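You operate a simulated robot arm through the tools that you are given. There is no shell and no other tool. Be economical: measure what you need, move in short steps, check, and stop when the job is done.

The job below is to be done with a simulated two-armed robot. You get a single attempt, and the scene is never put back.

Task
Change the black grooved pad of the clamp arm for the yellow one.
Fine: black pad into the red returns tray; push the slide home with the arm held steady with the other hand, as it is tight; turn the bar knob to lock. The arm stays where it stands.

It is judged by the outcome, as a careful person would: the job done as asked, and still so three seconds after it is handed in. It fails if anything else is knocked over, pushed out of place, dropped, spilled or broken.

Robot
Two 7-joint arms with two-finger parallel grippers on one trunk, on a base that drives. Base frame: it is fixed to the floor where the robot stands at the start and does not move with it; the origin is under the middle of the robot, x ahead of it, y to its left, z up; the surface under the hand at the start is at about z = 0.8. Units: m, degrees, N and s.
The left shoulder is at the start at [0.07, 0.134, 1.201], the right one opposite. With the tool pointing down near the work surface each hand reaches from about 0.1 to 0.64 m from the robot's upright axis, wherever it stands, measured 20 degrees to its own side. Places, roughly: bar knob of the clamp arm [0.5, 0, 0.9]; bed of the clamp arm [0.5, 0.2, 0.8]; red returns tray [0.7, -0.2, 0.8]; slide of the clamp arm [0.5, 0.1, 0.9]. Payload 1.57 kg a hand.
The tool frame of a hand sits at the grasp point between the pads (the TCP): z along the fingers, y along the line on which they close. The tips reach 0.03 m beyond it. The gripper opens to 0.08 m. The fingers are 0.017 m wide and 0.012 m thick; the gripper's body (0.04 by 0.082 m) begins 0.08 m behind the TCP.
Orientation is that of the tool frame in the base frame, as [roll, pitch, yaw] about the fixed x, y, z axes, in that order (R = Rz(yaw) Ry(pitch) Rx(roll)). With the fingers straight down and closing along the base's y, the tool's x points along the base's -x, its y along +y and its z along -z.

Tools
- The arms move only by the tool arm_command. It takes "left_motion", "right_motion" or both (then of equal length, played together; a hand with none holds still); each is a list of rows, each an object (a shift or turn left out is 0, a gripper value left out holds the last) with "delta_pos": the shift along the base's x, y, z in m, a list of three; "angular": the turn, a rotation vector about the base's x, y, z in degrees, a list of three. In form: [{"delta_pos": [dx, dy, dz], "angular": [wx, wy, wz]}, ...]. A call has 1 to 20 rows; each row is the pose to reach, as a shift and turn from the pose commanded when the call began. "left_jaw" and "right_jaw" are, for a hand that has rows, the closure, from 0 (fully open) to 1 (shut), set as the call begins (left out, the last holds). A row lasts 0.2 s, in which the tool goes at most 0.05 m and 8.6 degrees; a call with a longer step from one row to the next is refused whole, and so is a gripper value outside its range. A pose out of reach is approached as far as the arm can. The call stops where the force on the tool passes 60 N (or 10 N more than at its start, if that is more) or the arm is blocked; 0.2 s more then pass. Each finger travels about 0.153 m/s and halts on what it meets, pressing with about 26 N; the grip force reading is that of the motor and also rises with nothing between the fingers. The clock runs only during rows and for 0.2 s after the last one: add rows that repeat a pose to give the fingers time. It gives the time, the measured TCP pose, the force on the tool (base axes), the opening and the grip force at its end, in the units of the frame above (readings bear some noise), with the torque about the TCP (base axes, N m) and any sound that the robot's microphone picked up, and new pictures: "pictures" is both (left out), scene, wrist or none (wrist: the cameras of the hands that moved).
- Cameras (640 x 400 px; columns grow to the right, rows downward): "scene" is now at [0.1276, 0.0142, 1.4176]; the picture's right is [0.37, -0.93, 0.00], its down [-0.70, -0.28, -0.66] and it looks along [0.61, 0.24, -0.76] (base axes); focal length 253 px, centre (320, 200). "left" rides on the left gripper at [0.072, 0.007, -0.122] in its tool frame; the picture's right is [-0.09, 1.00, 0.00], its down [-0.84, -0.08, -0.54] and it looks along [-0.54, -0.05, 0.84] (tool axes); focal length 238 px, centre (320, 200). "right" rides on the right gripper at [0.072, -0.007, -0.122] in its tool frame; the picture's right is [0.09, 1.00, 0.00], its down [-0.84, 0.08, -0.54] and it looks along [-0.54, 0.05, 0.84] (tool axes); focal length 238 px, centre (320, 200). There is no depth. A picture from a camera that has moved, and an enlarged one, comes with that camera's place and axes in the base frame and with its lens. The place of the scene camera against the robot may be out by one fixed shift of up to 0.025 m in any direction.
- slide_trunk(by): slides the trunk up (or, below 0, down) by that many m; the arms and the scene camera ride with it, the base frame stays. It gives what a move gives, with no picture.
- base_move(legs): drives the robot by 1 to 6 legs, each [ahead, left, turn to the left] in m, m and degrees, along the robot's own axes; the way and the turn of a leg run together, so that a leg with both is an arc; at most 1.5 m and 180 degrees a leg. The arms and the cameras ride along, it lands a little off, and it stops where it bumps. It gives what a move gives, and a new picture of the scene camera.
- head_to(pan, tilt): turns the head with the scene camera to pan (to the left, within 86 degrees either way) and tilt (down, from -29 to 69), counted from straight ahead of the robot. It gives what a move gives, and a new picture of the scene camera.
- zoom(camera, box): a new picture of the part [left, top, right, bottom] of that camera's present view, enlarged. The clock stands still meanwhile.
- sign_off(): hands the job in; it is judged then, once.

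Go step by step. Nothing tells you exact positions but the pictures and the camera data: compare them with the known pose of the tool, close in by small moves and look again before you grip or let go. The budget is 120 turns and 260 pictures, counting those below and the enlarged ones. Unless the task says otherwise, let go and move clear before handing in, and close with one line.

The tools are called after "Call:" as name(argument=value, ...) on one line, values as JSON. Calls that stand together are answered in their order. arm_command: Moves the arms, as the interface text tells. Its arguments: {"type":"object","properties":{"left_motion":{"type":"array"},"left_jaw":{"type":"number"},"right_motion":{"type":"array"},"right_jaw":{"type":"number"},"pictures":{"type":"string","enum":["both","scene","wrist","none"]}},"required":[]} The other tools are called the same way: slide_trunk (by) slides the trunk up or down; base_move (legs) drives the base; head_to (pan, tilt) turns the head that bears the scene camera; zoom (camera, box) takes an enlarged picture of a part of a camera's view; sign_off () hands the job in.

At the start:

```text
clock: 0.0
left_eef_pos: [0.423, 0.3043, 1.1631]
left_orientation: [-180.0, 0.0, -179.9]
left_force: [0.7, -0.3, 0.2]
left_ft_torque: [0.02, 0.0, 0.01]
left_gripper_width: 0.0801
left_grip_force: 0.0
right_eef_pos: [0.3844, -0.0564, 1.1822]
right_orientation: [-180.0, 0.0, -180.0]
right_force: [0.9, -0.3, -0.3]
right_ft_torque: [0.0, -0.01, 0.01]
right_gripper_width: 0.0802
right_grip_force: 0.1
trunk travel left (down, up): [-0.775, 0.165]
robot x, y, heading: [-0.0023, 0.0031, -0.1]
head pan, tilt: [21.5, 49.0]
```

scene: 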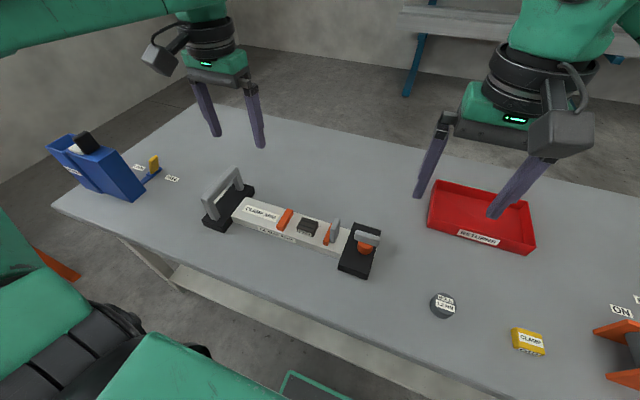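
right: 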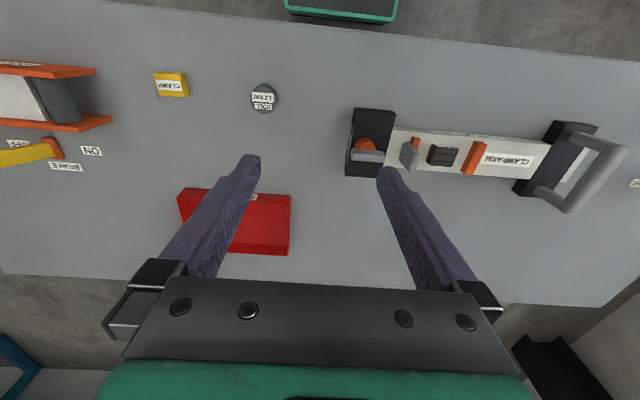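
left: 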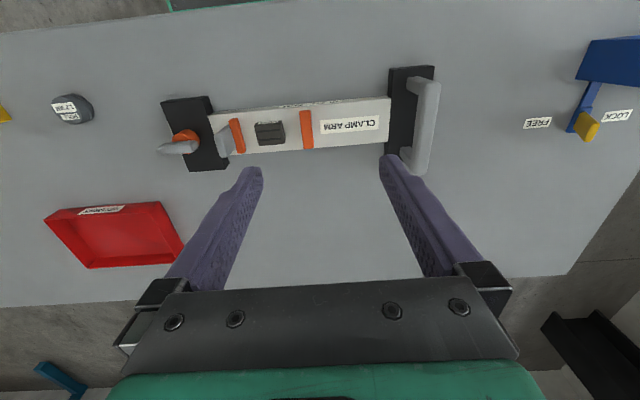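

I see the clamp arm lying across the table, with the black pad in its middle, the red tray on the right and the yellow pad nearer on the right. I'll enlarge the views to understand the mechanism.

Call:
zoom(camera="scene", box=[190, 150, 400, 290])

Call:
zoom(camera="right", box=[330, 80, 640, 230])

Call:
zoom(camera="left", box=[140, 50, 450, 200])

Call:
zoom(camera="scene", box=[410, 260, 640, 400])

```text
2.86 times, centred on (295, 220) of scene
camera zoom: at [0.1276, 0.0142, 1.4176], right [0.37, -0.93, 0.0], down [-0.7, -0.28, -0.66], along [0.61, 0.24, -0.76], focal length 723 px, centre (391, 143)
```

zoom: 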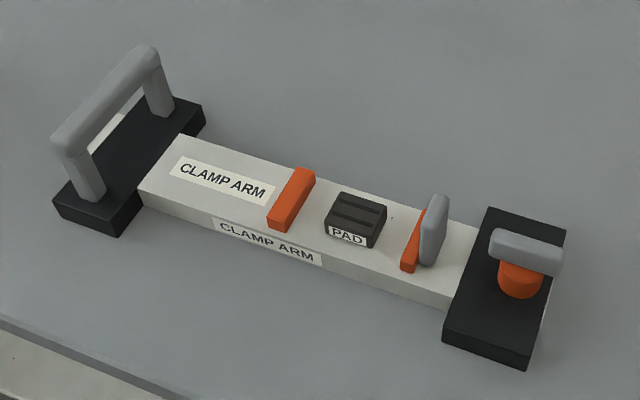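

```text
2.06 times, centred on (485, 155) of right
camera zoom: at [0.3146, -0.0623, 1.3034], right [-0.09, 1.0, 0.0], down [0.84, 0.08, 0.54], along [0.54, 0.05, -0.84], focal length 492 px, centre (-21, 293)
```

zoom: 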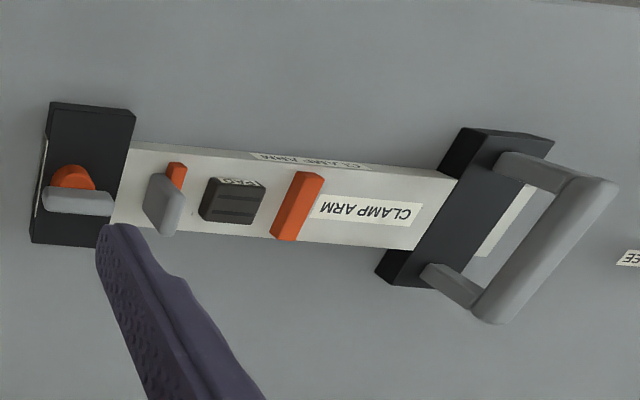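

```text
2.06 times, centred on (295, 125) of left
camera zoom: at [0.3498, 0.3109, 1.2842], right [0.09, 1.0, 0.0], down [0.84, -0.08, 0.54], along [0.54, -0.05, -0.84], focal length 492 px, centre (372, 355)
```

zoom: 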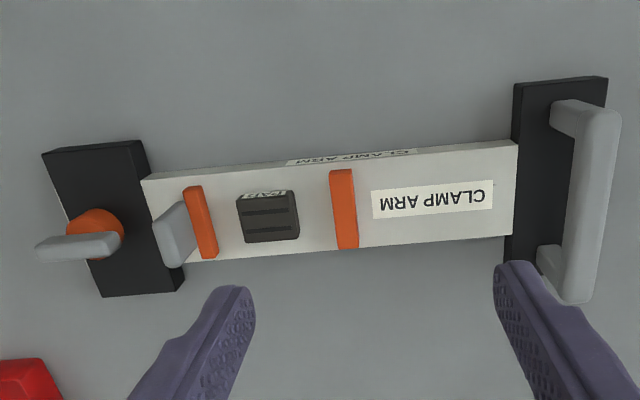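

```text
2.78 times, centred on (525, 330) of scene
camera zoom: at [0.1276, 0.0142, 1.4176], right [0.37, -0.93, 0.0], down [-0.7, -0.28, -0.66], along [0.61, 0.24, -0.76], focal length 704 px, centre (-250, -162)
```

zoom: 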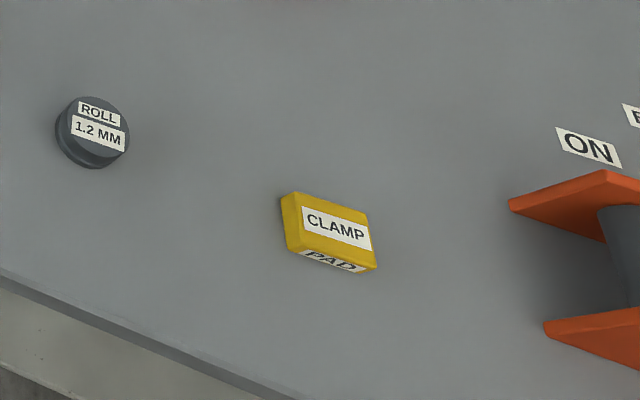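

The pad sits near (0.478, 0.206, top 0.847), and the knob bar near (0.479, 0.044, 0.879). The tray is at the edge of reach, so I'll check the clearance ahead of the base and bring the right hand over the pad for a closer look.

Call:
head_to(pan=0, tilt=69)

Call:
arm_command(right_motion=[{"delta_pos": [0.03, 0.035, -0.01]}, {"delta_pos": [0.05, 0.07, -0.03]}, {"delta_pos": [0.07, 0.1, -0.05]}, {"delta_pos": [0.08, 0.13, -0.08]}, {"delta_pos": [0.08, 0.15, -0.11]}, {"delta_pos": [0.08, 0.15, -0.11]}], left_motion=[{"delta_pos": [0, 0.04, 0]}, {"delta_pos": [0, 0.08, 0]}, {"delta_pos": [0, 0.12, 0]}, {"delta_pos": [0, 0.14, 0]}, {"delta_pos": [0, 0.15, 0]}, {"delta_pos": [0, 0.15, 0]}])

```text
clock: 0.8
left_eef_pos: [0.423, 0.3048, 1.1626]
left_orientation: [180.0, 0.1, -179.9]
left_force: [-0.4, -0.4, 0.1]
left_ft_torque: [0.0, 0.0, 0.01]
left_gripper_width: 0.0799
left_grip_force: 0.1
right_eef_pos: [0.3844, -0.0549, 1.182]
right_orientation: [180.0, 0.1, -179.9]
right_force: [0.0, -0.9, 0.5]
right_ft_torque: [0.01, 0.01, -0.03]
right_gripper_width: 0.0802
right_grip_force: 0.0
trunk travel left (down, up): [-0.775, 0.165]
robot x, y, heading: [0.0014, -0.003, 0.3]
head pan, tilt: [0.0, 68.8]
camera scene: at [0.1111, -0.0142, 1.3944], right [0.0, -1.0, 0.0], down [-0.93, 0.0, -0.36], along [0.36, 0.0, -0.93], focal length 253 px, centre (320, 200)
```

scene: 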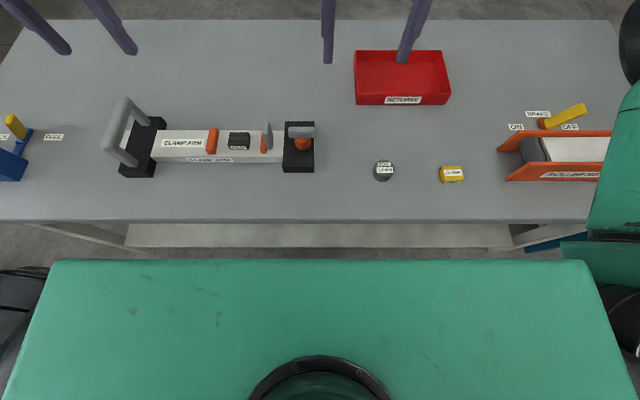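

```text
clock: 2.2
left_eef_pos: [0.4208, 0.4552, 1.1659]
left_orientation: [-179.9, 0.1, -179.9]
left_force: [-0.5, -0.5, -0.2]
left_ft_torque: [-0.01, 0.02, -0.04]
left_gripper_width: 0.0798
left_grip_force: 0.1
right_eef_pos: [0.4641, 0.094, 1.0717]
right_orientation: [180.0, 0.0, -180.0]
right_force: [-0.5, 0.1, 0.0]
right_ft_torque: [-0.02, 0.0, -0.01]
right_gripper_width: 0.0799
right_grip_force: 0.1
trunk travel left (down, up): [-0.775, 0.165]
robot x, y, heading: [-0.0013, -0.0036, -0.0]
head pan, tilt: [0.0, 68.8]
camera scene: at [0.1106, -0.0153, 1.3944], right [0.0, -1.0, 0.0], down [-0.93, 0.0, -0.36], along [0.36, 0.0, -0.93], focal length 253 px, centre (320, 200)
camera right: at [0.3932, 0.087, 1.1931], right [-0.09, 1.0, 0.0], down [0.84, 0.08, 0.54], along [0.54, 0.05, -0.84], focal length 238 px, centre (320, 200)
camera left: at [0.3481, 0.4609, 1.2866], right [0.09, 1.0, 0.0], down [0.84, -0.08, 0.54], along [0.54, -0.05, -0.84], focal length 238 px, centre (320, 200)
```

scene: 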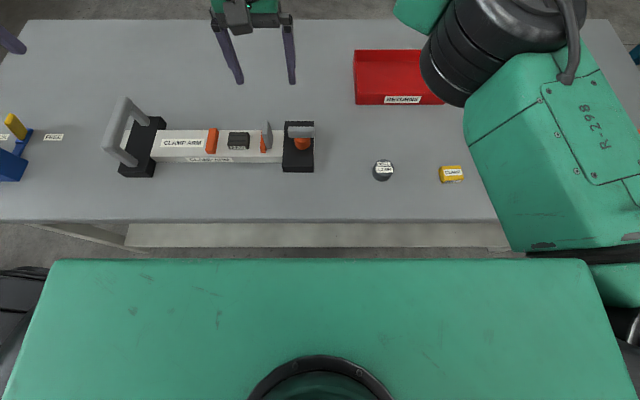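
right: 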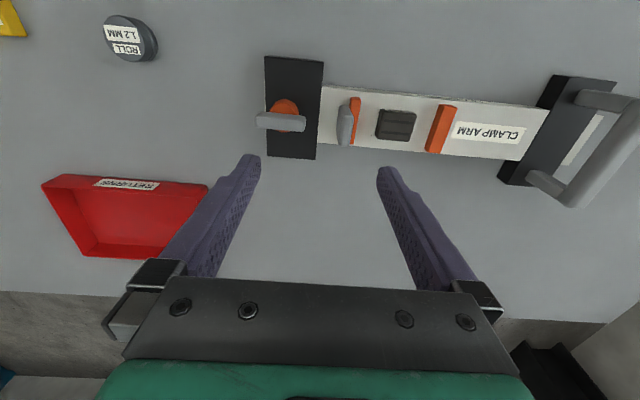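
left: 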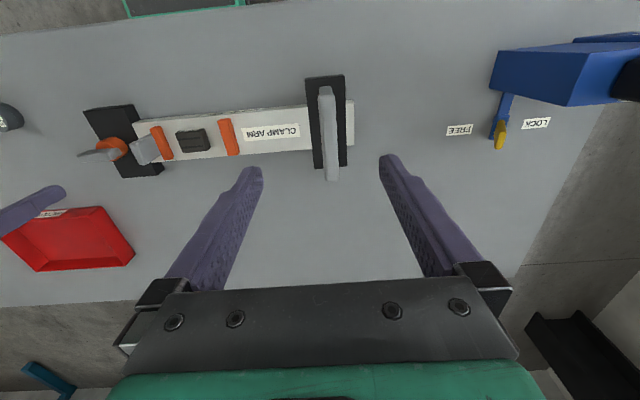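

The right hand has a nearer view now. I'll enlarge it to read the knob, slide and pad.

Call:
zoom(camera="right", box=[240, 40, 480, 190])

Call:
zoom(camera="left", box=[70, 80, 270, 205])

Call:
zoom(camera="scene", box=[100, 80, 330, 200])

```text
2.67 times, centred on (360, 115) of right
camera zoom: at [0.3932, 0.087, 1.1931], right [-0.09, 1.0, 0.0], down [0.84, 0.08, 0.54], along [0.54, 0.05, -0.84], focal length 636 px, centre (213, 427)
```

zoom: 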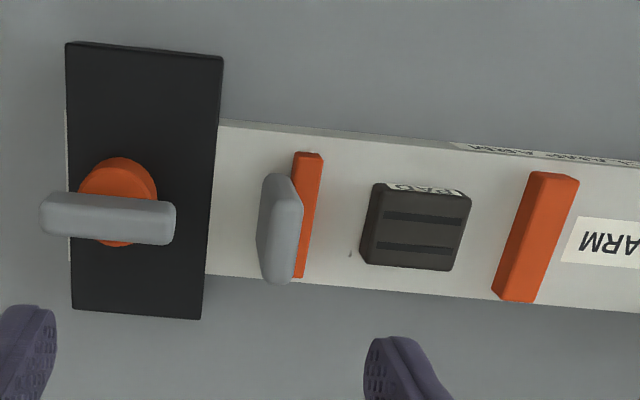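

```text
3.20 times, centred on (170, 142) of left
camera zoom: at [0.3481, 0.4609, 1.2866], right [0.09, 1.0, 0.0], down [0.84, -0.08, 0.54], along [0.54, -0.05, -0.84], focal length 763 px, centre (800, 384)
```

zoom: 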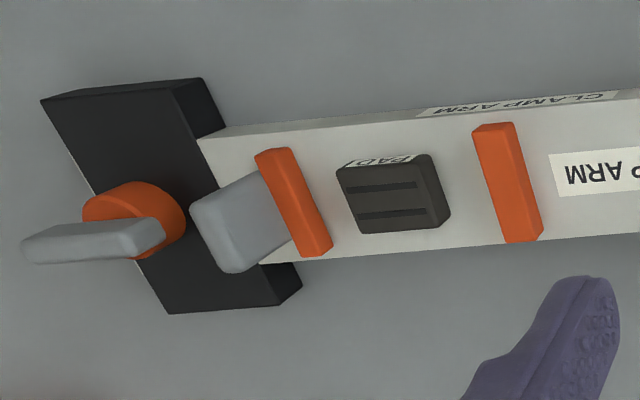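

```text
2.78 times, centred on (215, 140) of scene
camera zoom: at [0.1106, -0.0153, 1.3944], right [0.0, -1.0, 0.0], down [-0.93, 0.0, -0.36], along [0.36, 0.0, -0.93], focal length 704 px, centre (612, 367)
```

zoom: 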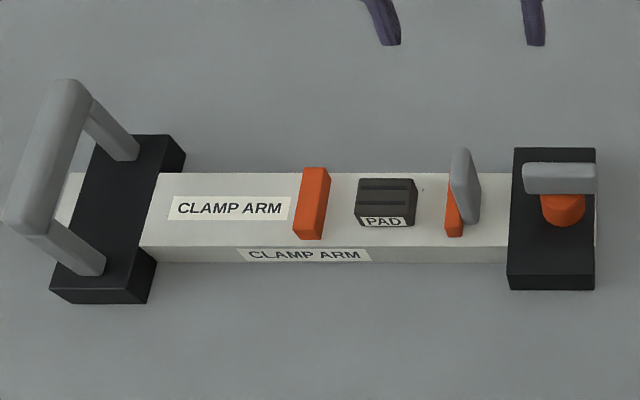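

The pad is about 45 mm along y and 40 mm along x, with free gaps to the stop and to the slide; the beam lies along y. I'll drive forward a little so that the tray comes within reach.

Call:
base_move(legs=[[0.07, 0, 0]])

```text
clock: 3.3
left_eef_pos: [0.4874, 0.455, 1.1682]
left_orientation: [-180.0, 0.3, -179.9]
left_force: [-0.4, 0.0, -1.2]
left_ft_torque: [0.01, -0.02, -0.03]
left_gripper_width: 0.0802
left_grip_force: 0.0
right_eef_pos: [0.5292, 0.095, 1.0739]
right_orientation: [179.9, 0.2, -179.9]
right_force: [0.0, -0.1, 0.4]
right_ft_torque: [0.01, -0.03, -0.03]
right_gripper_width: 0.0798
right_grip_force: 0.2
trunk travel left (down, up): [-0.775, 0.165]
robot x, y, heading: [0.0703, -0.0008, -0.1]
head pan, tilt: [0.0, 68.8]
camera scene: at [0.1759, -0.0142, 1.3949], right [0.0, -1.0, 0.0], down [-0.93, 0.0, -0.37], along [0.37, 0.0, -0.93], focal length 253 px, centre (320, 200)
```

scene: 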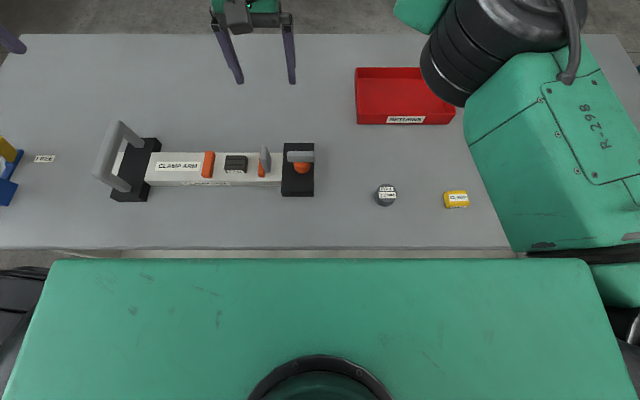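

The drive worked. Now I turn the right hand 90° so it closes along x, and bring it above the black pad.

Call:
arm_command(right_motion=[{"delta_pos": [-0.005, 0.01, 0], "angular": [0, 0, 8]}, {"delta_pos": [-0.01, 0.02, 0], "angular": [0, 0, 16]}, {"delta_pos": [-0.015, 0.03, 0], "angular": [0, 0, 24]}, {"delta_pos": [-0.02, 0.04, 0], "angular": [0, 0, 32]}, {"delta_pos": [-0.025, 0.05, 0], "angular": [0, 0, 40]}, {"delta_pos": [-0.03, 0.06, -0.01], "angular": [0, 0, 48]}, {"delta_pos": [-0.035, 0.07, -0.02], "angular": [0, 0, 56]}, {"delta_pos": [-0.04, 0.08, -0.03], "angular": [0, 0, 64]}, {"delta_pos": [-0.045, 0.09, -0.04], "angular": [0, 0, 72]}, {"delta_pos": [-0.05, 0.1, -0.05], "angular": [0, 0, 80]}, {"delta_pos": [-0.053, 0.113, -0.07], "angular": [0, 0, 88]}, {"delta_pos": [-0.053, 0.113, -0.09], "angular": [0, 0, 90]}, {"delta_pos": [-0.053, 0.113, -0.11], "angular": [0, 0, 90]}, {"delta_pos": [-0.053, 0.113, -0.11], "angular": [0, 0, 90]}])

```text
clock: 6.3
left_eef_pos: [0.4907, 0.4549, 1.1658]
left_orientation: [-179.9, 0.0, -179.9]
left_force: [-0.3, 0.4, -0.1]
left_ft_torque: [0.03, 0.01, -0.01]
left_gripper_width: 0.0799
left_grip_force: 0.2
right_eef_pos: [0.4719, 0.1199, 0.977]
right_orientation: [-167.1, 5.2, -107.5]
right_force: [-0.2, 1.0, 0.0]
right_ft_torque: [0.02, -0.03, 0.03]
right_gripper_width: 0.0799
right_grip_force: 0.1
right hand out of reach, approached as far as the arm can: row 7, 8, 9, 10, 11, 12, 13, 14
trunk travel left (down, up): [-0.775, 0.165]
robot x, y, heading: [0.0729, 0.0007, -0.0]
head pan, tilt: [0.0, 68.8]
camera scene: at [0.1806, -0.0145, 1.3945], right [0.0, -1.0, 0.0], down [-0.93, 0.0, -0.36], along [0.36, 0.0, -0.93], focal length 253 px, centre (320, 200)
camera right: at [0.4289, 0.0469, 1.092], right [-0.95, 0.22, -0.23], down [0.05, 0.81, 0.58], along [0.32, 0.54, -0.78], focal length 238 px, centre (320, 200)
```

scene: 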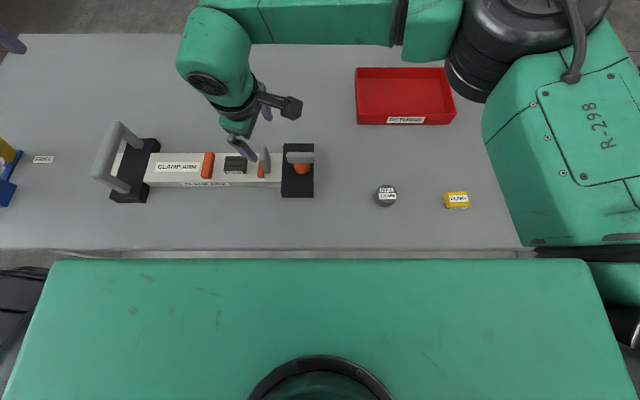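
right: 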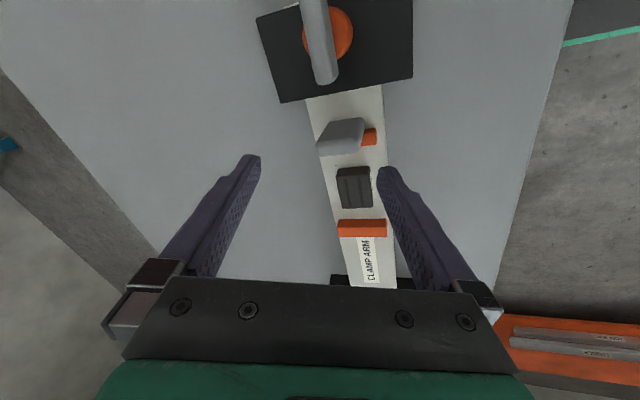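

The right wrist can't take that turn there, so I'll unwind it and try the other way, with the hand raised.

Call:
arm_command(right_motion=[{"delta_pos": [0, 0, 0.03]}, {"delta_pos": [0, -0.02, 0.06], "angular": [0, 0, -8]}, {"delta_pos": [0, -0.04, 0.08], "angular": [0, 0, -16]}, {"delta_pos": [0, -0.05, 0.1], "angular": [0, 0, -24]}, {"delta_pos": [0, -0.05, 0.1], "angular": [0, 0, -32]}, {"delta_pos": [0, -0.05, 0.1], "angular": [0, 0, -40]}, {"delta_pos": [0, -0.05, 0.1], "angular": [0, 0, -48]}, {"delta_pos": [0, -0.05, 0.1], "angular": [0, 0, -56]}, {"delta_pos": [0, -0.05, 0.1], "angular": [0, 0, -64]}, {"delta_pos": [0, -0.05, 0.1], "angular": [0, 0, -72]}], pictures="none")

```text
clock: 8.5
left_eef_pos: [0.4918, 0.4549, 1.1645]
left_orientation: [180.0, -0.1, -179.9]
left_force: [0.0, 0.4, 0.2]
left_ft_torque: [0.0, 0.01, 0.0]
left_gripper_width: 0.08
left_grip_force: 0.0
right_eef_pos: [0.4739, 0.0674, 1.0753]
right_orientation: [-167.2, 4.9, -179.7]
right_force: [0.4, -0.5, 0.6]
right_ft_torque: [-0.02, 0.0, -0.01]
right_gripper_width: 0.0799
right_grip_force: 0.0
right hand out of reach, approached as far as the arm can: row 1
trunk travel left (down, up): [-0.775, 0.165]
robot x, y, heading: [0.0715, -0.0014, -0.1]
head pan, tilt: [0.0, 68.8]
```

The hand is unwound, with a small residual tilt. I'll level it first.

Call:
arm_command(right_motion=[{"angular": [6.4, 2.45, 0]}, {"angular": [12.8, 4.9, 0]}, {"angular": [12.8, 4.9, 0]}], pictures="none")

Call:
arm_command(right_motion=[{"angular": [0, 0, -8]}, {"angular": [0, 0, -16]}, {"angular": [0, 0, -24]}, {"angular": [0, 0, -32]}, {"angular": [0, 0, -40]}, {"angular": [0, 0, -48]}, {"angular": [0, 0, -56]}, {"angular": [0, 0, -64]}, {"angular": [0, 0, -72]}, {"angular": [0, 0, -80]}, {"angular": [0, 0, -88]}, {"angular": [0, 0, -90]}], pictures="none")

```text
clock: 9.3
left_eef_pos: [0.4918, 0.4567, 1.1639]
left_orientation: [-180.0, 0.1, -179.9]
left_force: [-0.6, 0.1, -0.2]
left_ft_torque: [0.0, -0.02, -0.03]
left_gripper_width: 0.08
left_grip_force: 0.0
right_eef_pos: [0.4757, 0.0697, 1.0748]
right_orientation: [179.9, 0.1, 179.8]
right_force: [0.4, 0.2, -0.6]
right_ft_torque: [-0.03, 0.04, 0.01]
right_gripper_width: 0.0799
right_grip_force: 0.1
trunk travel left (down, up): [-0.775, 0.165]
robot x, y, heading: [0.0714, 0.0037, 0.1]
head pan, tilt: [0.0, 68.8]
```

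```text
clock: 11.9
left_eef_pos: [0.4924, 0.4561, 1.1639]
left_orientation: [180.0, 0.0, -179.8]
left_force: [-0.3, 0.0, 0.2]
left_ft_torque: [-0.02, -0.01, 0.02]
left_gripper_width: 0.0799
left_grip_force: 0.1
right_eef_pos: [0.4734, 0.0672, 1.0743]
right_orientation: [179.9, 0.0, 89.7]
right_force: [0.0, 0.3, 0.2]
right_ft_torque: [0.04, -0.04, -0.02]
right_gripper_width: 0.0799
right_grip_force: 0.0
trunk travel left (down, up): [-0.775, 0.165]
robot x, y, heading: [0.074, -0.0004, 0.1]
head pan, tilt: [0.0, 68.8]
```

The other way works. Now I go over the pad.

Call:
arm_command(right_motion=[{"delta_pos": [0, 0.04, 0]}, {"delta_pos": [0.001, 0.08, -0.02]}, {"delta_pos": [0.002, 0.12, -0.04]}, {"delta_pos": [0.003, 0.141, -0.08]}, {"delta_pos": [0.003, 0.141, -0.12]}, {"delta_pos": [0.003, 0.141, -0.12]}])

```text
clock: 13.3
left_eef_pos: [0.4907, 0.4559, 1.1656]
left_orientation: [-179.9, 0.0, -180.0]
left_force: [-0.2, 0.1, -0.6]
left_ft_torque: [0.02, -0.01, -0.02]
left_gripper_width: 0.08
left_grip_force: 0.0
right_eef_pos: [0.4694, 0.1936, 0.976]
right_orientation: [179.8, -0.1, 89.9]
right_force: [0.0, -0.4, 0.2]
right_ft_torque: [0.0, 0.01, 0.0]
right_gripper_width: 0.0798
right_grip_force: 0.0
right hand out of reach, approached as far as the arm can: row 4, 5, 6
trunk travel left (down, up): [-0.775, 0.165]
robot x, y, heading: [0.0686, 0.0027, 0.2]
head pan, tilt: [0.0, 68.8]
camera scene: at [0.1815, -0.0138, 1.3944], right [0.0, -1.0, 0.0], down [-0.93, 0.0, -0.36], along [0.36, 0.0, -0.93], focal length 253 px, centre (320, 200)
camera right: at [0.4632, 0.2641, 1.0985], right [1.0, 0.09, 0.0], down [0.07, -0.84, 0.54], along [0.05, -0.54, -0.84], focal length 238 px, centre (320, 200)
```

scene: 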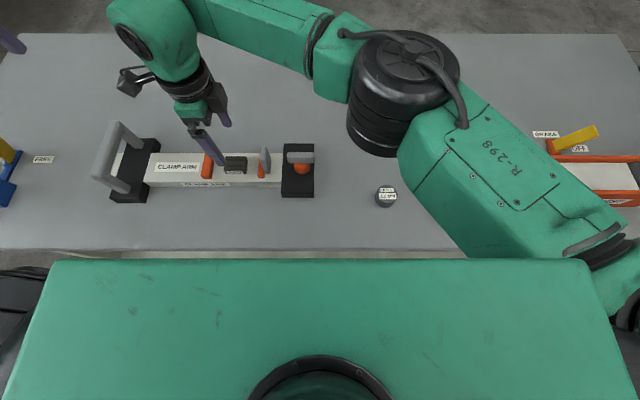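
right: 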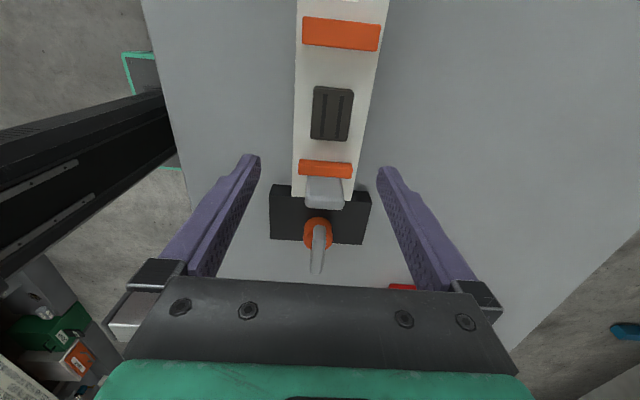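

I'm short of reach to the left, so I'll lift and drive the base 0.12 m to the left.

Call:
arm_command(right_motion=[{"delta_pos": [0, -0.03, 0.03]}, {"delta_pos": [0, -0.06, 0.06]}], pictures="none")

Call:
base_move(legs=[[0, 0.12, 0]])

```text
clock: 13.9
left_eef_pos: [0.4921, 0.4527, 1.1656]
left_orientation: [179.9, 0.1, -179.9]
left_force: [-0.7, 0.2, 0.9]
left_ft_torque: [0.02, -0.02, 0.0]
left_gripper_width: 0.08
left_grip_force: 0.1
right_eef_pos: [0.4698, 0.1327, 1.0363]
right_orientation: [180.0, -0.1, 89.9]
right_force: [-0.5, -1.1, 0.5]
right_ft_torque: [0.02, -0.04, -0.01]
right_gripper_width: 0.0799
right_grip_force: 0.1
trunk travel left (down, up): [-0.775, 0.165]
robot x, y, heading: [0.0718, 0.0005, 0.1]
head pan, tilt: [0.0, 68.8]
```

```text
clock: 15.1
left_eef_pos: [0.4941, 0.5715, 1.1655]
left_orientation: [179.9, 0.1, 180.0]
left_force: [-0.3, 0.4, 0.7]
left_ft_torque: [0.01, 0.0, 0.05]
left_gripper_width: 0.0799
left_grip_force: 0.0
right_eef_pos: [0.4696, 0.2514, 1.0367]
right_orientation: [180.0, -0.1, 89.7]
right_force: [0.0, 0.4, -0.5]
right_ft_torque: [0.01, 0.02, -0.03]
right_gripper_width: 0.08
right_grip_force: 0.1
trunk travel left (down, up): [-0.775, 0.165]
robot x, y, heading: [0.0656, 0.1229, -0.1]
head pan, tilt: [0.0, 68.8]
camera scene: at [0.1814, 0.1037, 1.3944], right [0.0, -1.0, 0.0], down [-0.93, 0.0, -0.36], along [0.36, 0.0, -0.93], focal length 253 px, centre (320, 200)
```

scene: 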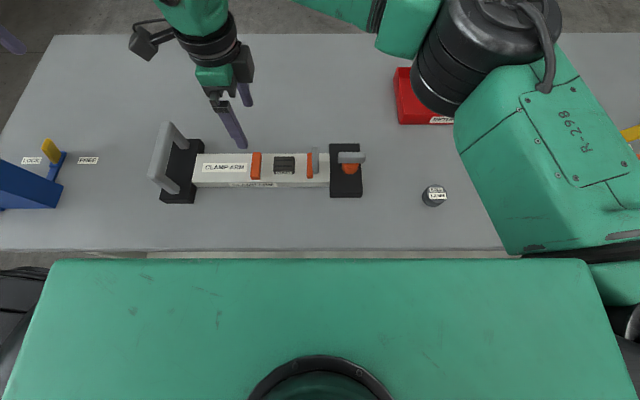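

Now within reach; I'll come down to just above the pad.

Call:
arm_command(right_motion=[{"delta_pos": [0.009, -0.03, 0]}, {"delta_pos": [0.009, -0.042, -0.04]}, {"delta_pos": [0.009, -0.042, -0.08]}, {"delta_pos": [0.009, -0.042, -0.12]}, {"delta_pos": [0.009, -0.042, -0.12]}])

```text
clock: 16.3
left_eef_pos: [0.4938, 0.5744, 1.1654]
left_orientation: [180.0, 0.1, 179.9]
left_force: [-0.9, 0.0, -0.1]
left_ft_torque: [-0.02, -0.01, -0.04]
left_gripper_width: 0.0798
left_grip_force: 0.1
right_eef_pos: [0.4819, 0.2133, 0.9169]
right_orientation: [179.9, 0.1, 89.7]
right_force: [-0.9, -0.6, -0.1]
right_ft_torque: [0.01, -0.02, -0.03]
right_gripper_width: 0.0799
right_grip_force: 0.0
trunk travel left (down, up): [-0.775, 0.165]
robot x, y, heading: [0.073, 0.1188, -0.2]
head pan, tilt: [0.0, 68.8]
camera scene: at [0.1813, 0.1058, 1.3944], right [0.0, -1.0, 0.0], down [-0.93, 0.0, -0.36], along [0.36, 0.0, -0.93], focal length 253 px, centre (320, 200)
camera right: at [0.4758, 0.2843, 1.0384], right [1.0, 0.09, 0.0], down [0.07, -0.84, 0.54], along [0.05, -0.54, -0.84], focal length 238 px, centre (320, 200)
```

scene: 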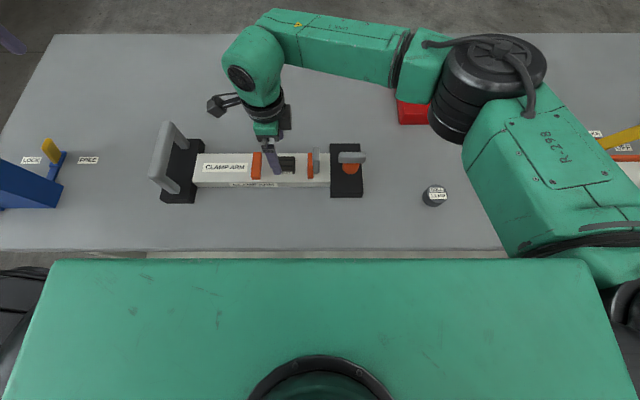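
right: 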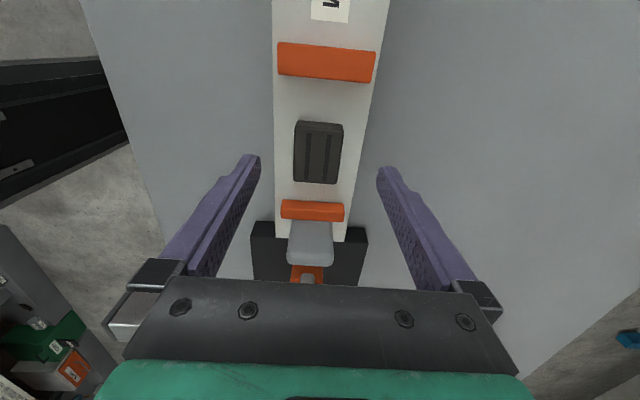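

Pad and gripper are well aligned in x; I'll shift −5 mm in y and lower till the tips just straddle the pad.

Call:
arm_command(right_motion=[{"delta_pos": [0, -0.005, -0.02]}, {"delta_pos": [0, -0.005, -0.045]}, {"delta_pos": [0, -0.005, -0.045]}], pictures="wrist")

Call:
zoom(camera="scene", box=[150, 110, 380, 220])

Call:
zoom(camera="right", box=[220, 60, 420, 260])

```text
clock: 17.1
left_eef_pos: [0.4923, 0.5751, 1.1653]
left_orientation: [-180.0, 0.1, 179.9]
left_force: [-0.3, -1.2, -0.2]
left_ft_torque: [-0.02, 0.01, 0.0]
left_gripper_width: 0.0802
left_grip_force: 0.1
right_eef_pos: [0.4821, 0.2057, 0.8707]
right_orientation: [-180.0, 0.2, 89.7]
right_force: [-0.3, -0.4, 0.3]
right_ft_torque: [0.02, 0.05, 0.0]
right_gripper_width: 0.0797
right_grip_force: 0.1
trunk travel left (down, up): [-0.775, 0.165]
robot x, y, heading: [0.069, 0.1197, -0.1]
head pan, tilt: [0.0, 68.8]
camera right: at [0.4766, 0.2781, 0.9923], right [1.0, 0.09, 0.0], down [0.07, -0.84, 0.54], along [0.05, -0.54, -0.84], focal length 238 px, centre (320, 200)
```

right: 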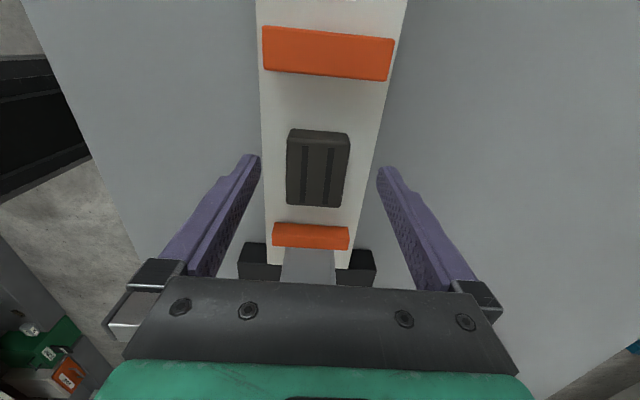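

```text
2.78 times, centred on (265, 165) of scene
camera zoom: at [0.1813, 0.1063, 1.3944], right [0.0, -1.0, 0.0], down [-0.93, 0.0, -0.36], along [0.36, 0.0, -0.93], focal length 704 px, centre (473, 297)
```

zoom: 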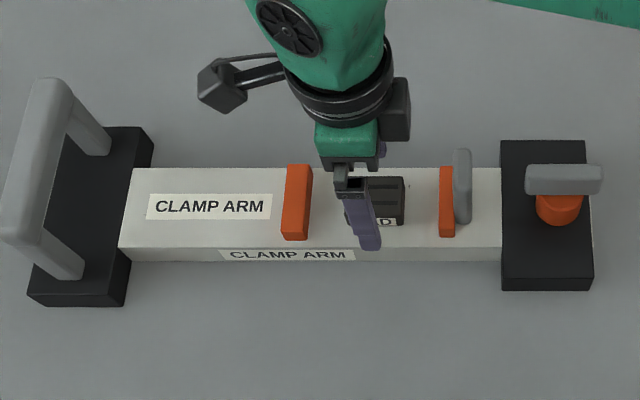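

```text
2.00 times, centred on (320, 160) of right
camera zoom: at [0.4766, 0.2781, 0.9923], right [1.0, 0.09, 0.0], down [0.07, -0.84, 0.54], along [0.05, -0.54, -0.84], focal length 477 px, centre (320, 280)
```

zoom: 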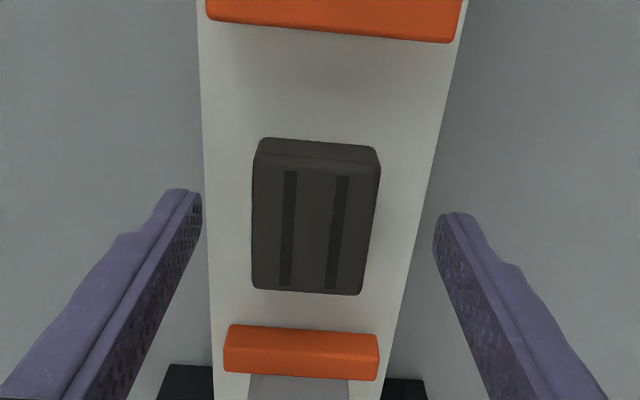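

The fingers straddle the pad with tips about 7 mm above the beam. I lower 3 mm and close.

Call:
arm_command(right_motion=[{"delta_pos": [-0.001, 0.003, -0.003]}, {"delta_pos": [-0.001, 0.003, -0.003]}], pictures="none")

Call:
arm_command(right_motion=[{"delta_pos": [0, 0, 0]}, {"delta_pos": [0, 0, 0]}, {"delta_pos": [0, 0, 0]}], right_jaw=1, pictures="wrist")

```text
clock: 17.7
left_eef_pos: [0.494, 0.5751, 1.1646]
left_orientation: [-180.0, -0.1, 179.9]
left_force: [0.4, 0.7, 0.4]
left_ft_torque: [0.02, -0.02, -0.03]
left_gripper_width: 0.0803
left_grip_force: 0.0
right_eef_pos: [0.4795, 0.208, 0.8686]
right_orientation: [180.0, -0.1, 89.6]
right_force: [0.5, -0.1, 0.9]
right_ft_torque: [0.01, 0.0, -0.01]
right_gripper_width: 0.0803
right_grip_force: 0.0
trunk travel left (down, up): [-0.775, 0.165]
robot x, y, heading: [0.0729, 0.1205, -0.3]
head pan, tilt: [0.0, 68.8]
```

```text
clock: 18.5
left_eef_pos: [0.4921, 0.5745, 1.1643]
left_orientation: [180.0, 0.2, 179.9]
left_force: [0.2, -0.3, 0.1]
left_ft_torque: [-0.02, 0.0, -0.01]
left_gripper_width: 0.08
left_grip_force: 0.1
right_eef_pos: [0.4805, 0.2075, 0.8684]
right_orientation: [180.0, 0.0, 89.7]
right_force: [-0.3, -0.6, 0.2]
right_ft_torque: [0.01, -0.02, -0.03]
right_gripper_width: 0.0391
right_grip_force: 25.5
trunk travel left (down, up): [-0.775, 0.165]
robot x, y, heading: [0.0665, 0.1202, 0.0]
head pan, tilt: [0.0, 68.8]
camera right: at [0.4747, 0.2802, 0.9904], right [1.0, 0.09, 0.0], down [0.07, -0.84, 0.54], along [0.05, -0.54, -0.84], focal length 238 px, centre (320, 200)
```

right: 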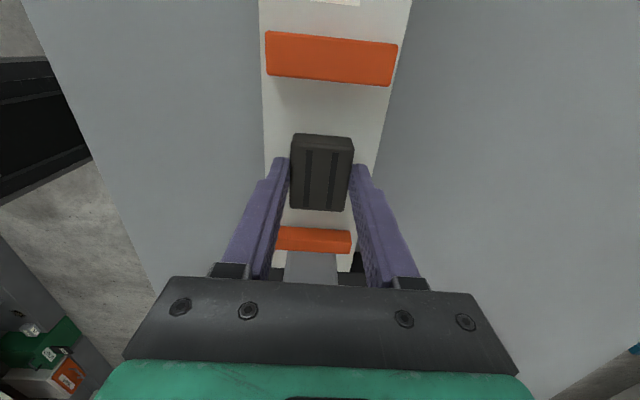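

The pad is gripped at 39 mm; the centre in the hand is at about (0.4805, 0.209). I lift straight up.

Call:
arm_command(right_motion=[{"delta_pos": [0, 0, 0.01]}, {"delta_pos": [0, 0, 0.02]}, {"delta_pos": [0, 0, 0.04]}, {"delta_pos": [0, 0, 0.07]}, {"delta_pos": [0, 0, 0.11]}, {"delta_pos": [0, 0, 0.11]}], pictures="both")

Call:
zoom(camera="right", box=[230, 40, 430, 290])

```text
clock: 19.9
left_eef_pos: [0.4927, 0.5745, 1.165]
left_orientation: [180.0, 0.0, 179.9]
left_force: [-0.5, -0.1, -0.1]
left_ft_torque: [0.01, 0.05, -0.01]
left_gripper_width: 0.08
left_grip_force: 0.0
right_eef_pos: [0.4807, 0.2081, 0.9809]
right_orientation: [-179.9, 0.1, 89.8]
right_force: [0.3, -1.0, -0.4]
right_ft_torque: [-0.03, -0.02, 0.03]
right_gripper_width: 0.0001
right_grip_force: 21.3
trunk travel left (down, up): [-0.775, 0.165]
robot x, y, heading: [0.0683, 0.1205, 0.1]
head pan, tilt: [0.0, 68.8]
camera scene: at [0.1818, 0.106, 1.3944], right [0.0, -1.0, 0.0], down [-0.93, 0.0, -0.36], along [0.36, 0.0, -0.93], focal length 253 px, centre (320, 200)
camera right: at [0.4748, 0.2801, 1.1025], right [1.0, 0.09, 0.0], down [0.07, -0.84, 0.54], along [0.05, -0.54, -0.84], focal length 238 px, centre (320, 200)
```

scene: 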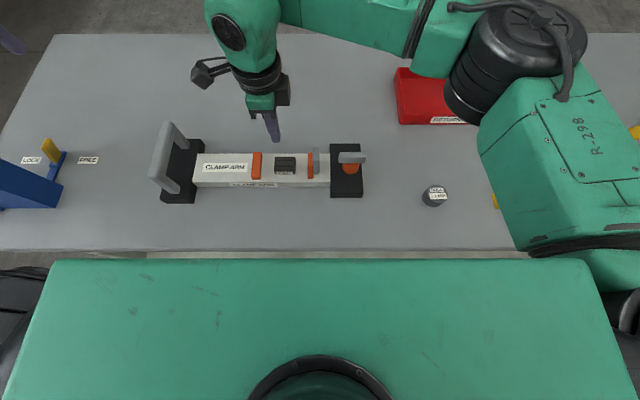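
right: 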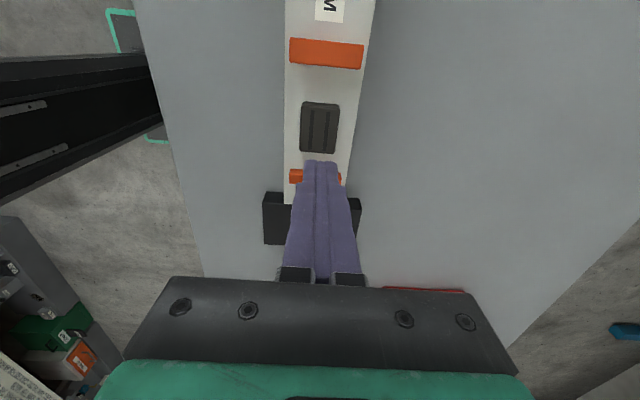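

```text
1.60 times, centred on (330, 165) of right
camera zoom: at [0.4748, 0.2801, 1.1025], right [1.0, 0.09, 0.0], down [0.07, -0.84, 0.54], along [0.05, -0.54, -0.84], focal length 381 px, centre (304, 256)
```

zoom: 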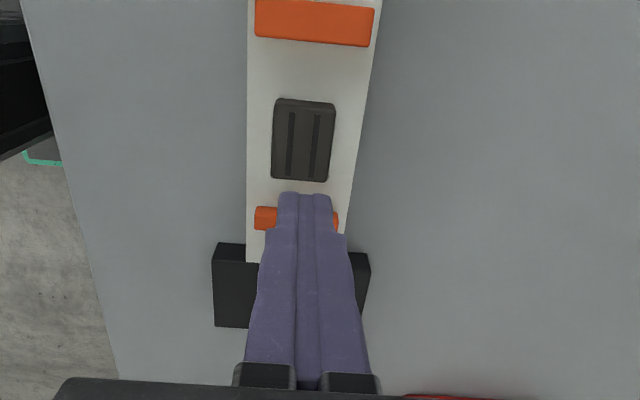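

The fingers slipped off and the pad did not budge, so it is either held down or my grip was too shallow. I'll grip slightly deeper and lift only a few mm while reading the force.

Call:
arm_command(right_motion=[{"delta_pos": [0, 0, -0.03]}, {"delta_pos": [0, 0, -0.07]}, {"delta_pos": [0, 0.002, -0.1]}, {"delta_pos": [0, 0.002, -0.113]}, {"delta_pos": [0, 0.002, -0.1165]}, {"delta_pos": [0, 0.002, -0.1165]}], right_jaw=0, pictures="none")

Call:
arm_command(right_motion=[{"delta_pos": [0, 0, 0]}, {"delta_pos": [0, 0, 0]}, {"delta_pos": [0, 0, 0]}, {"delta_pos": [0, 0, 0.003]}], right_jaw=1, pictures="wrist")

```text
clock: 21.3
left_eef_pos: [0.493, 0.5743, 1.1636]
left_orientation: [-180.0, -0.1, 179.9]
left_force: [-0.7, -0.1, 0.2]
left_ft_torque: [-0.01, 0.02, -0.02]
left_gripper_width: 0.0799
left_grip_force: 0.0
right_eef_pos: [0.4795, 0.2091, 0.863]
right_orientation: [-180.0, 0.2, 89.6]
right_force: [-0.5, 1.1, -0.1]
right_ft_torque: [-0.02, 0.01, -0.03]
right_gripper_width: 0.0801
right_grip_force: 0.0
trunk travel left (down, up): [-0.775, 0.165]
robot x, y, heading: [0.0692, 0.1204, 0.0]
head pan, tilt: [0.0, 68.8]
```

```text
clock: 22.3
left_eef_pos: [0.4933, 0.5731, 1.1651]
left_orientation: [179.9, 0.0, 179.8]
left_force: [-0.7, -0.7, -0.6]
left_ft_torque: [0.0, 0.01, -0.03]
left_gripper_width: 0.0797
left_grip_force: 0.1
right_eef_pos: [0.4797, 0.2098, 0.8663]
right_orientation: [-180.0, 0.0, 89.7]
right_force: [0.6, -0.2, -0.6]
right_ft_torque: [0.0, -0.02, -0.01]
right_gripper_width: 0.0389
right_grip_force: 26.1
trunk travel left (down, up): [-0.775, 0.165]
robot x, y, heading: [0.0698, 0.1215, -0.2]
head pan, tilt: [0.0, 68.8]
camera right: at [0.4745, 0.2822, 0.9875], right [1.0, 0.09, 0.0], down [0.07, -0.84, 0.54], along [0.05, -0.54, -0.84], focal length 238 px, centre (320, 200)
```

right: 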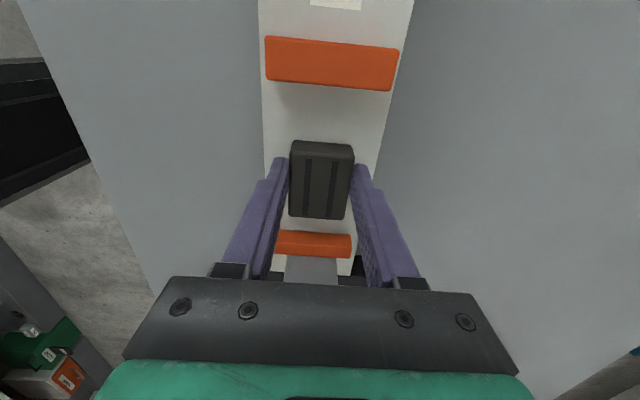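

No resistance over the first 3 mm. I'll keep lifting slowly, watching the width and force.

Call:
arm_command(right_motion=[{"delta_pos": [0, 0, 0.004]}, {"delta_pos": [0, 0, 0.008]}, {"delta_pos": [0, 0, 0.012]}], pictures="wrist")

```text
clock: 23.1
left_eef_pos: [0.4945, 0.5745, 1.1643]
left_orientation: [-180.0, 0.0, 180.0]
left_force: [-0.6, 0.3, -0.1]
left_ft_torque: [0.0, 0.02, 0.02]
left_gripper_width: 0.0802
left_grip_force: 0.1
right_eef_pos: [0.4788, 0.2093, 0.8759]
right_orientation: [-180.0, 0.0, 89.6]
right_force: [-0.9, 0.0, -1.0]
right_ft_torque: [0.01, 0.02, -0.01]
right_gripper_width: 0.0387
right_grip_force: 26.1
trunk travel left (down, up): [-0.775, 0.165]
robot x, y, heading: [0.0646, 0.1192, -0.1]
head pan, tilt: [0.0, 68.8]
camera right: at [0.4739, 0.2827, 0.9984], right [1.0, 0.09, 0.0], down [0.07, -0.84, 0.54], along [0.05, -0.54, -0.84], focal length 238 px, centre (320, 200)
```

right: 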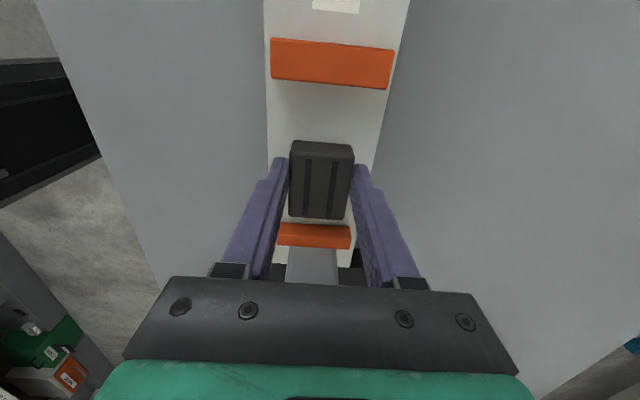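

The pad is rising with the hand. I continue up.

Call:
arm_command(right_motion=[{"delta_pos": [0, 0, 0.01]}, {"delta_pos": [0, 0, 0.02]}, {"delta_pos": [0, 0, 0.03]}, {"delta_pos": [0, 0, 0.045]}, {"delta_pos": [0, 0, 0.045]}], pictures="both")

Call:
zoom(camera="scene", box=[150, 90, 380, 220])

```text
clock: 24.3
left_eef_pos: [0.4935, 0.5747, 1.1649]
left_orientation: [180.0, 0.0, 180.0]
left_force: [-0.5, -0.8, 0.1]
left_ft_torque: [0.01, -0.01, 0.0]
left_gripper_width: 0.08
left_grip_force: 0.0
right_eef_pos: [0.4805, 0.2102, 0.9202]
right_orientation: [-180.0, 0.0, 89.6]
right_force: [-0.7, -0.3, 0.6]
right_ft_torque: [0.01, -0.02, 0.04]
right_gripper_width: 0.0388
right_grip_force: 26.3
trunk travel left (down, up): [-0.775, 0.165]
robot x, y, heading: [0.072, 0.1228, -0.1]
head pan, tilt: [0.0, 68.8]
camera scene: at [0.1817, 0.106, 1.3944], right [0.0, -1.0, 0.0], down [-0.93, 0.0, -0.36], along [0.36, 0.0, -0.93], focal length 253 px, centre (320, 200)
camera right: at [0.4743, 0.2823, 1.0421], right [1.0, 0.09, 0.0], down [0.07, -0.84, 0.54], along [0.05, -0.54, -0.84], focal length 238 px, centre (320, 200)
```

scene: 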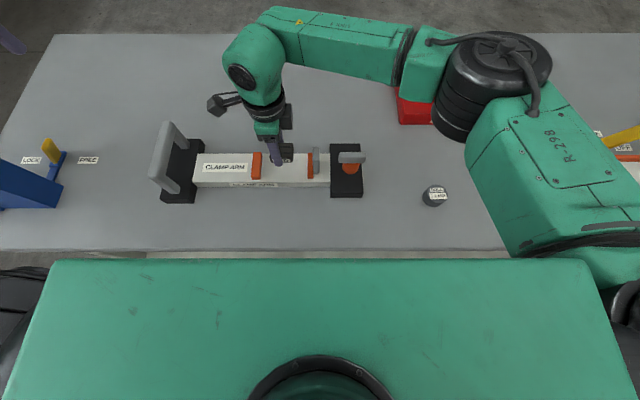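
right: 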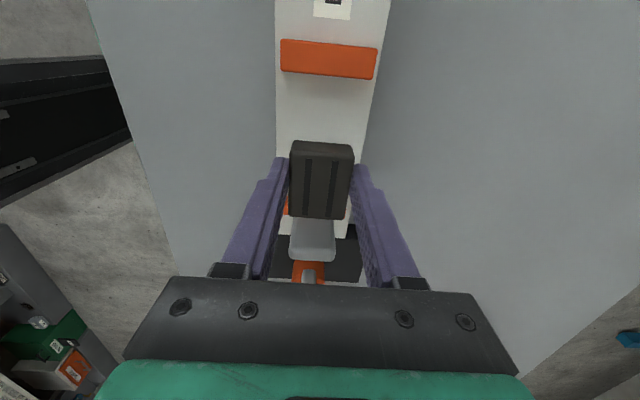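

```text
2.78 times, centred on (265, 155) of scene
camera zoom: at [0.1817, 0.106, 1.3944], right [0.0, -1.0, 0.0], down [-0.93, 0.0, -0.36], along [0.36, 0.0, -0.93], focal length 704 px, centre (473, 325)
```

zoom: 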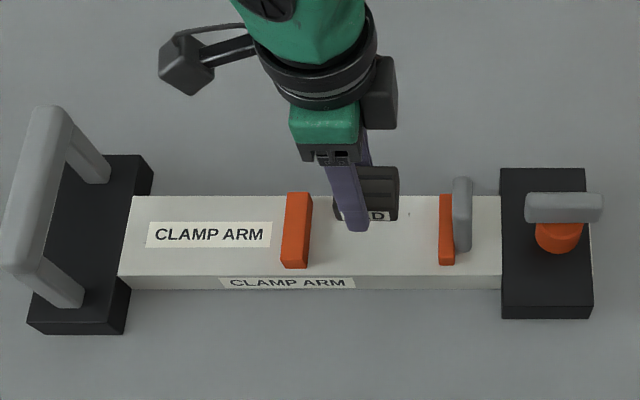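

The black pad is out and the bed beneath is clear. I raise it higher and drive back right towards the tray.

Call:
arm_command(right_motion=[{"delta_pos": [0, 0, 0.03]}, {"delta_pos": [0, 0, 0.06]}, {"delta_pos": [0, 0, 0.09]}, {"delta_pos": [0, 0, 0.09]}], pictures="none")

Call:
base_move(legs=[[0, -0.15, 0]])

Call:
arm_command(right_motion=[{"delta_pos": [0.03, -0.04, 0]}, {"delta_pos": [0.06, -0.08, 0]}, {"delta_pos": [0.09, -0.12, 0]}, {"delta_pos": [0.12, -0.155, 0]}, {"delta_pos": [0.15, -0.19, 0]}, {"delta_pos": [0.18, -0.22, 0]}, {"delta_pos": [0.2, -0.25, 0]}, {"delta_pos": [0.21, -0.27, 0]}, {"delta_pos": [0.21, -0.27, 0]}])

```text
clock: 25.3
left_eef_pos: [0.4936, 0.5742, 1.1665]
left_orientation: [180.0, 0.1, 180.0]
left_force: [-0.3, 0.1, 0.6]
left_ft_torque: [0.0, -0.02, 0.0]
left_gripper_width: 0.0801
left_grip_force: 0.1
right_eef_pos: [0.4791, 0.2121, 1.0108]
right_orientation: [-180.0, 0.0, 89.7]
right_force: [0.3, -0.4, 0.2]
right_ft_torque: [0.01, 0.0, 0.0]
right_gripper_width: 0.0387
right_grip_force: 26.1
trunk travel left (down, up): [-0.775, 0.165]
robot x, y, heading: [0.0684, 0.124, -0.3]
head pan, tilt: [0.0, 68.8]
```

```text
clock: 26.7
left_eef_pos: [0.4928, 0.4262, 1.164]
left_orientation: [-179.9, -0.1, 179.8]
left_force: [0.5, 0.1, 0.2]
left_ft_torque: [-0.01, 0.01, -0.01]
left_gripper_width: 0.0799
left_grip_force: 0.1
right_eef_pos: [0.4785, 0.0621, 1.011]
right_orientation: [180.0, 0.2, 89.7]
right_force: [-0.6, 0.2, -0.2]
right_ft_torque: [-0.04, -0.01, 0.02]
right_gripper_width: 0.0391
right_grip_force: 26.0
trunk travel left (down, up): [-0.775, 0.165]
robot x, y, heading: [0.0685, -0.0285, -0.4]
head pan, tilt: [0.0, 68.8]
camera scene: at [0.1814, -0.0422, 1.3944], right [0.0, -1.0, 0.0], down [-0.93, 0.0, -0.36], along [0.36, 0.0, -0.93], focal length 253 px, centre (320, 200)
```

scene: 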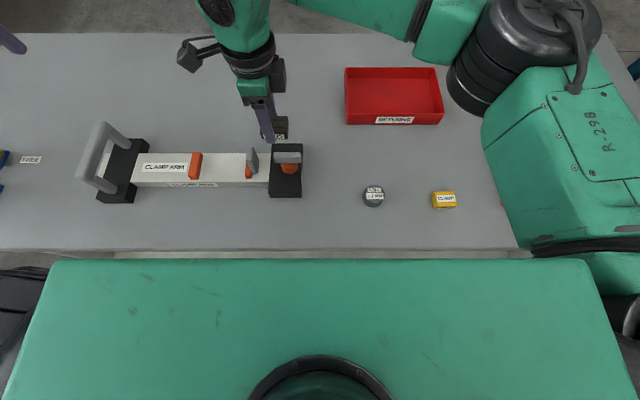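

```text
clock: 28.7
left_eef_pos: [0.493, 0.4229, 1.1648]
left_orientation: [-180.0, 0.0, 179.9]
left_force: [-0.5, -0.2, 0.6]
left_ft_torque: [0.0, 0.03, 0.0]
left_gripper_width: 0.0799
left_grip_force: 0.0
right_eef_pos: [0.6789, -0.2089, 1.0089]
right_orientation: [179.8, 0.0, 89.7]
right_force: [-0.7, -0.4, 0.1]
right_ft_torque: [-0.02, -0.02, 0.0]
right_gripper_width: 0.0393
right_grip_force: 25.7
right hand out of reach, approached as far as the arm can: row 7, 8, 9
trunk travel left (down, up): [-0.775, 0.165]
robot x, y, heading: [0.0682, -0.0282, -0.2]
head pan, tilt: [0.0, 68.8]
camera scene: at [0.1814, -0.0449, 1.3944], right [0.0, -1.0, 0.0], down [-0.93, 0.0, -0.36], along [0.36, 0.0, -0.93], focal length 253 px, centre (320, 200)
camera right: at [0.6724, -0.1375, 1.1304], right [1.0, 0.09, 0.0], down [0.07, -0.84, 0.54], along [0.05, -0.54, -0.84], focal length 238 px, centre (320, 200)
```

scene: 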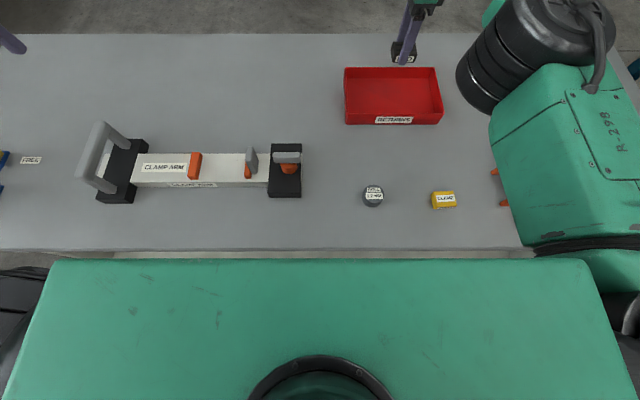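
right: 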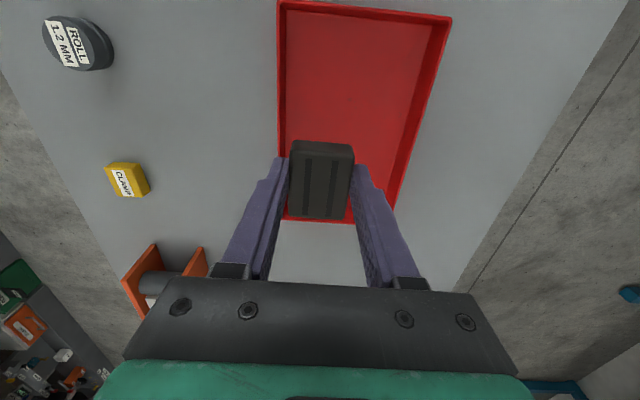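

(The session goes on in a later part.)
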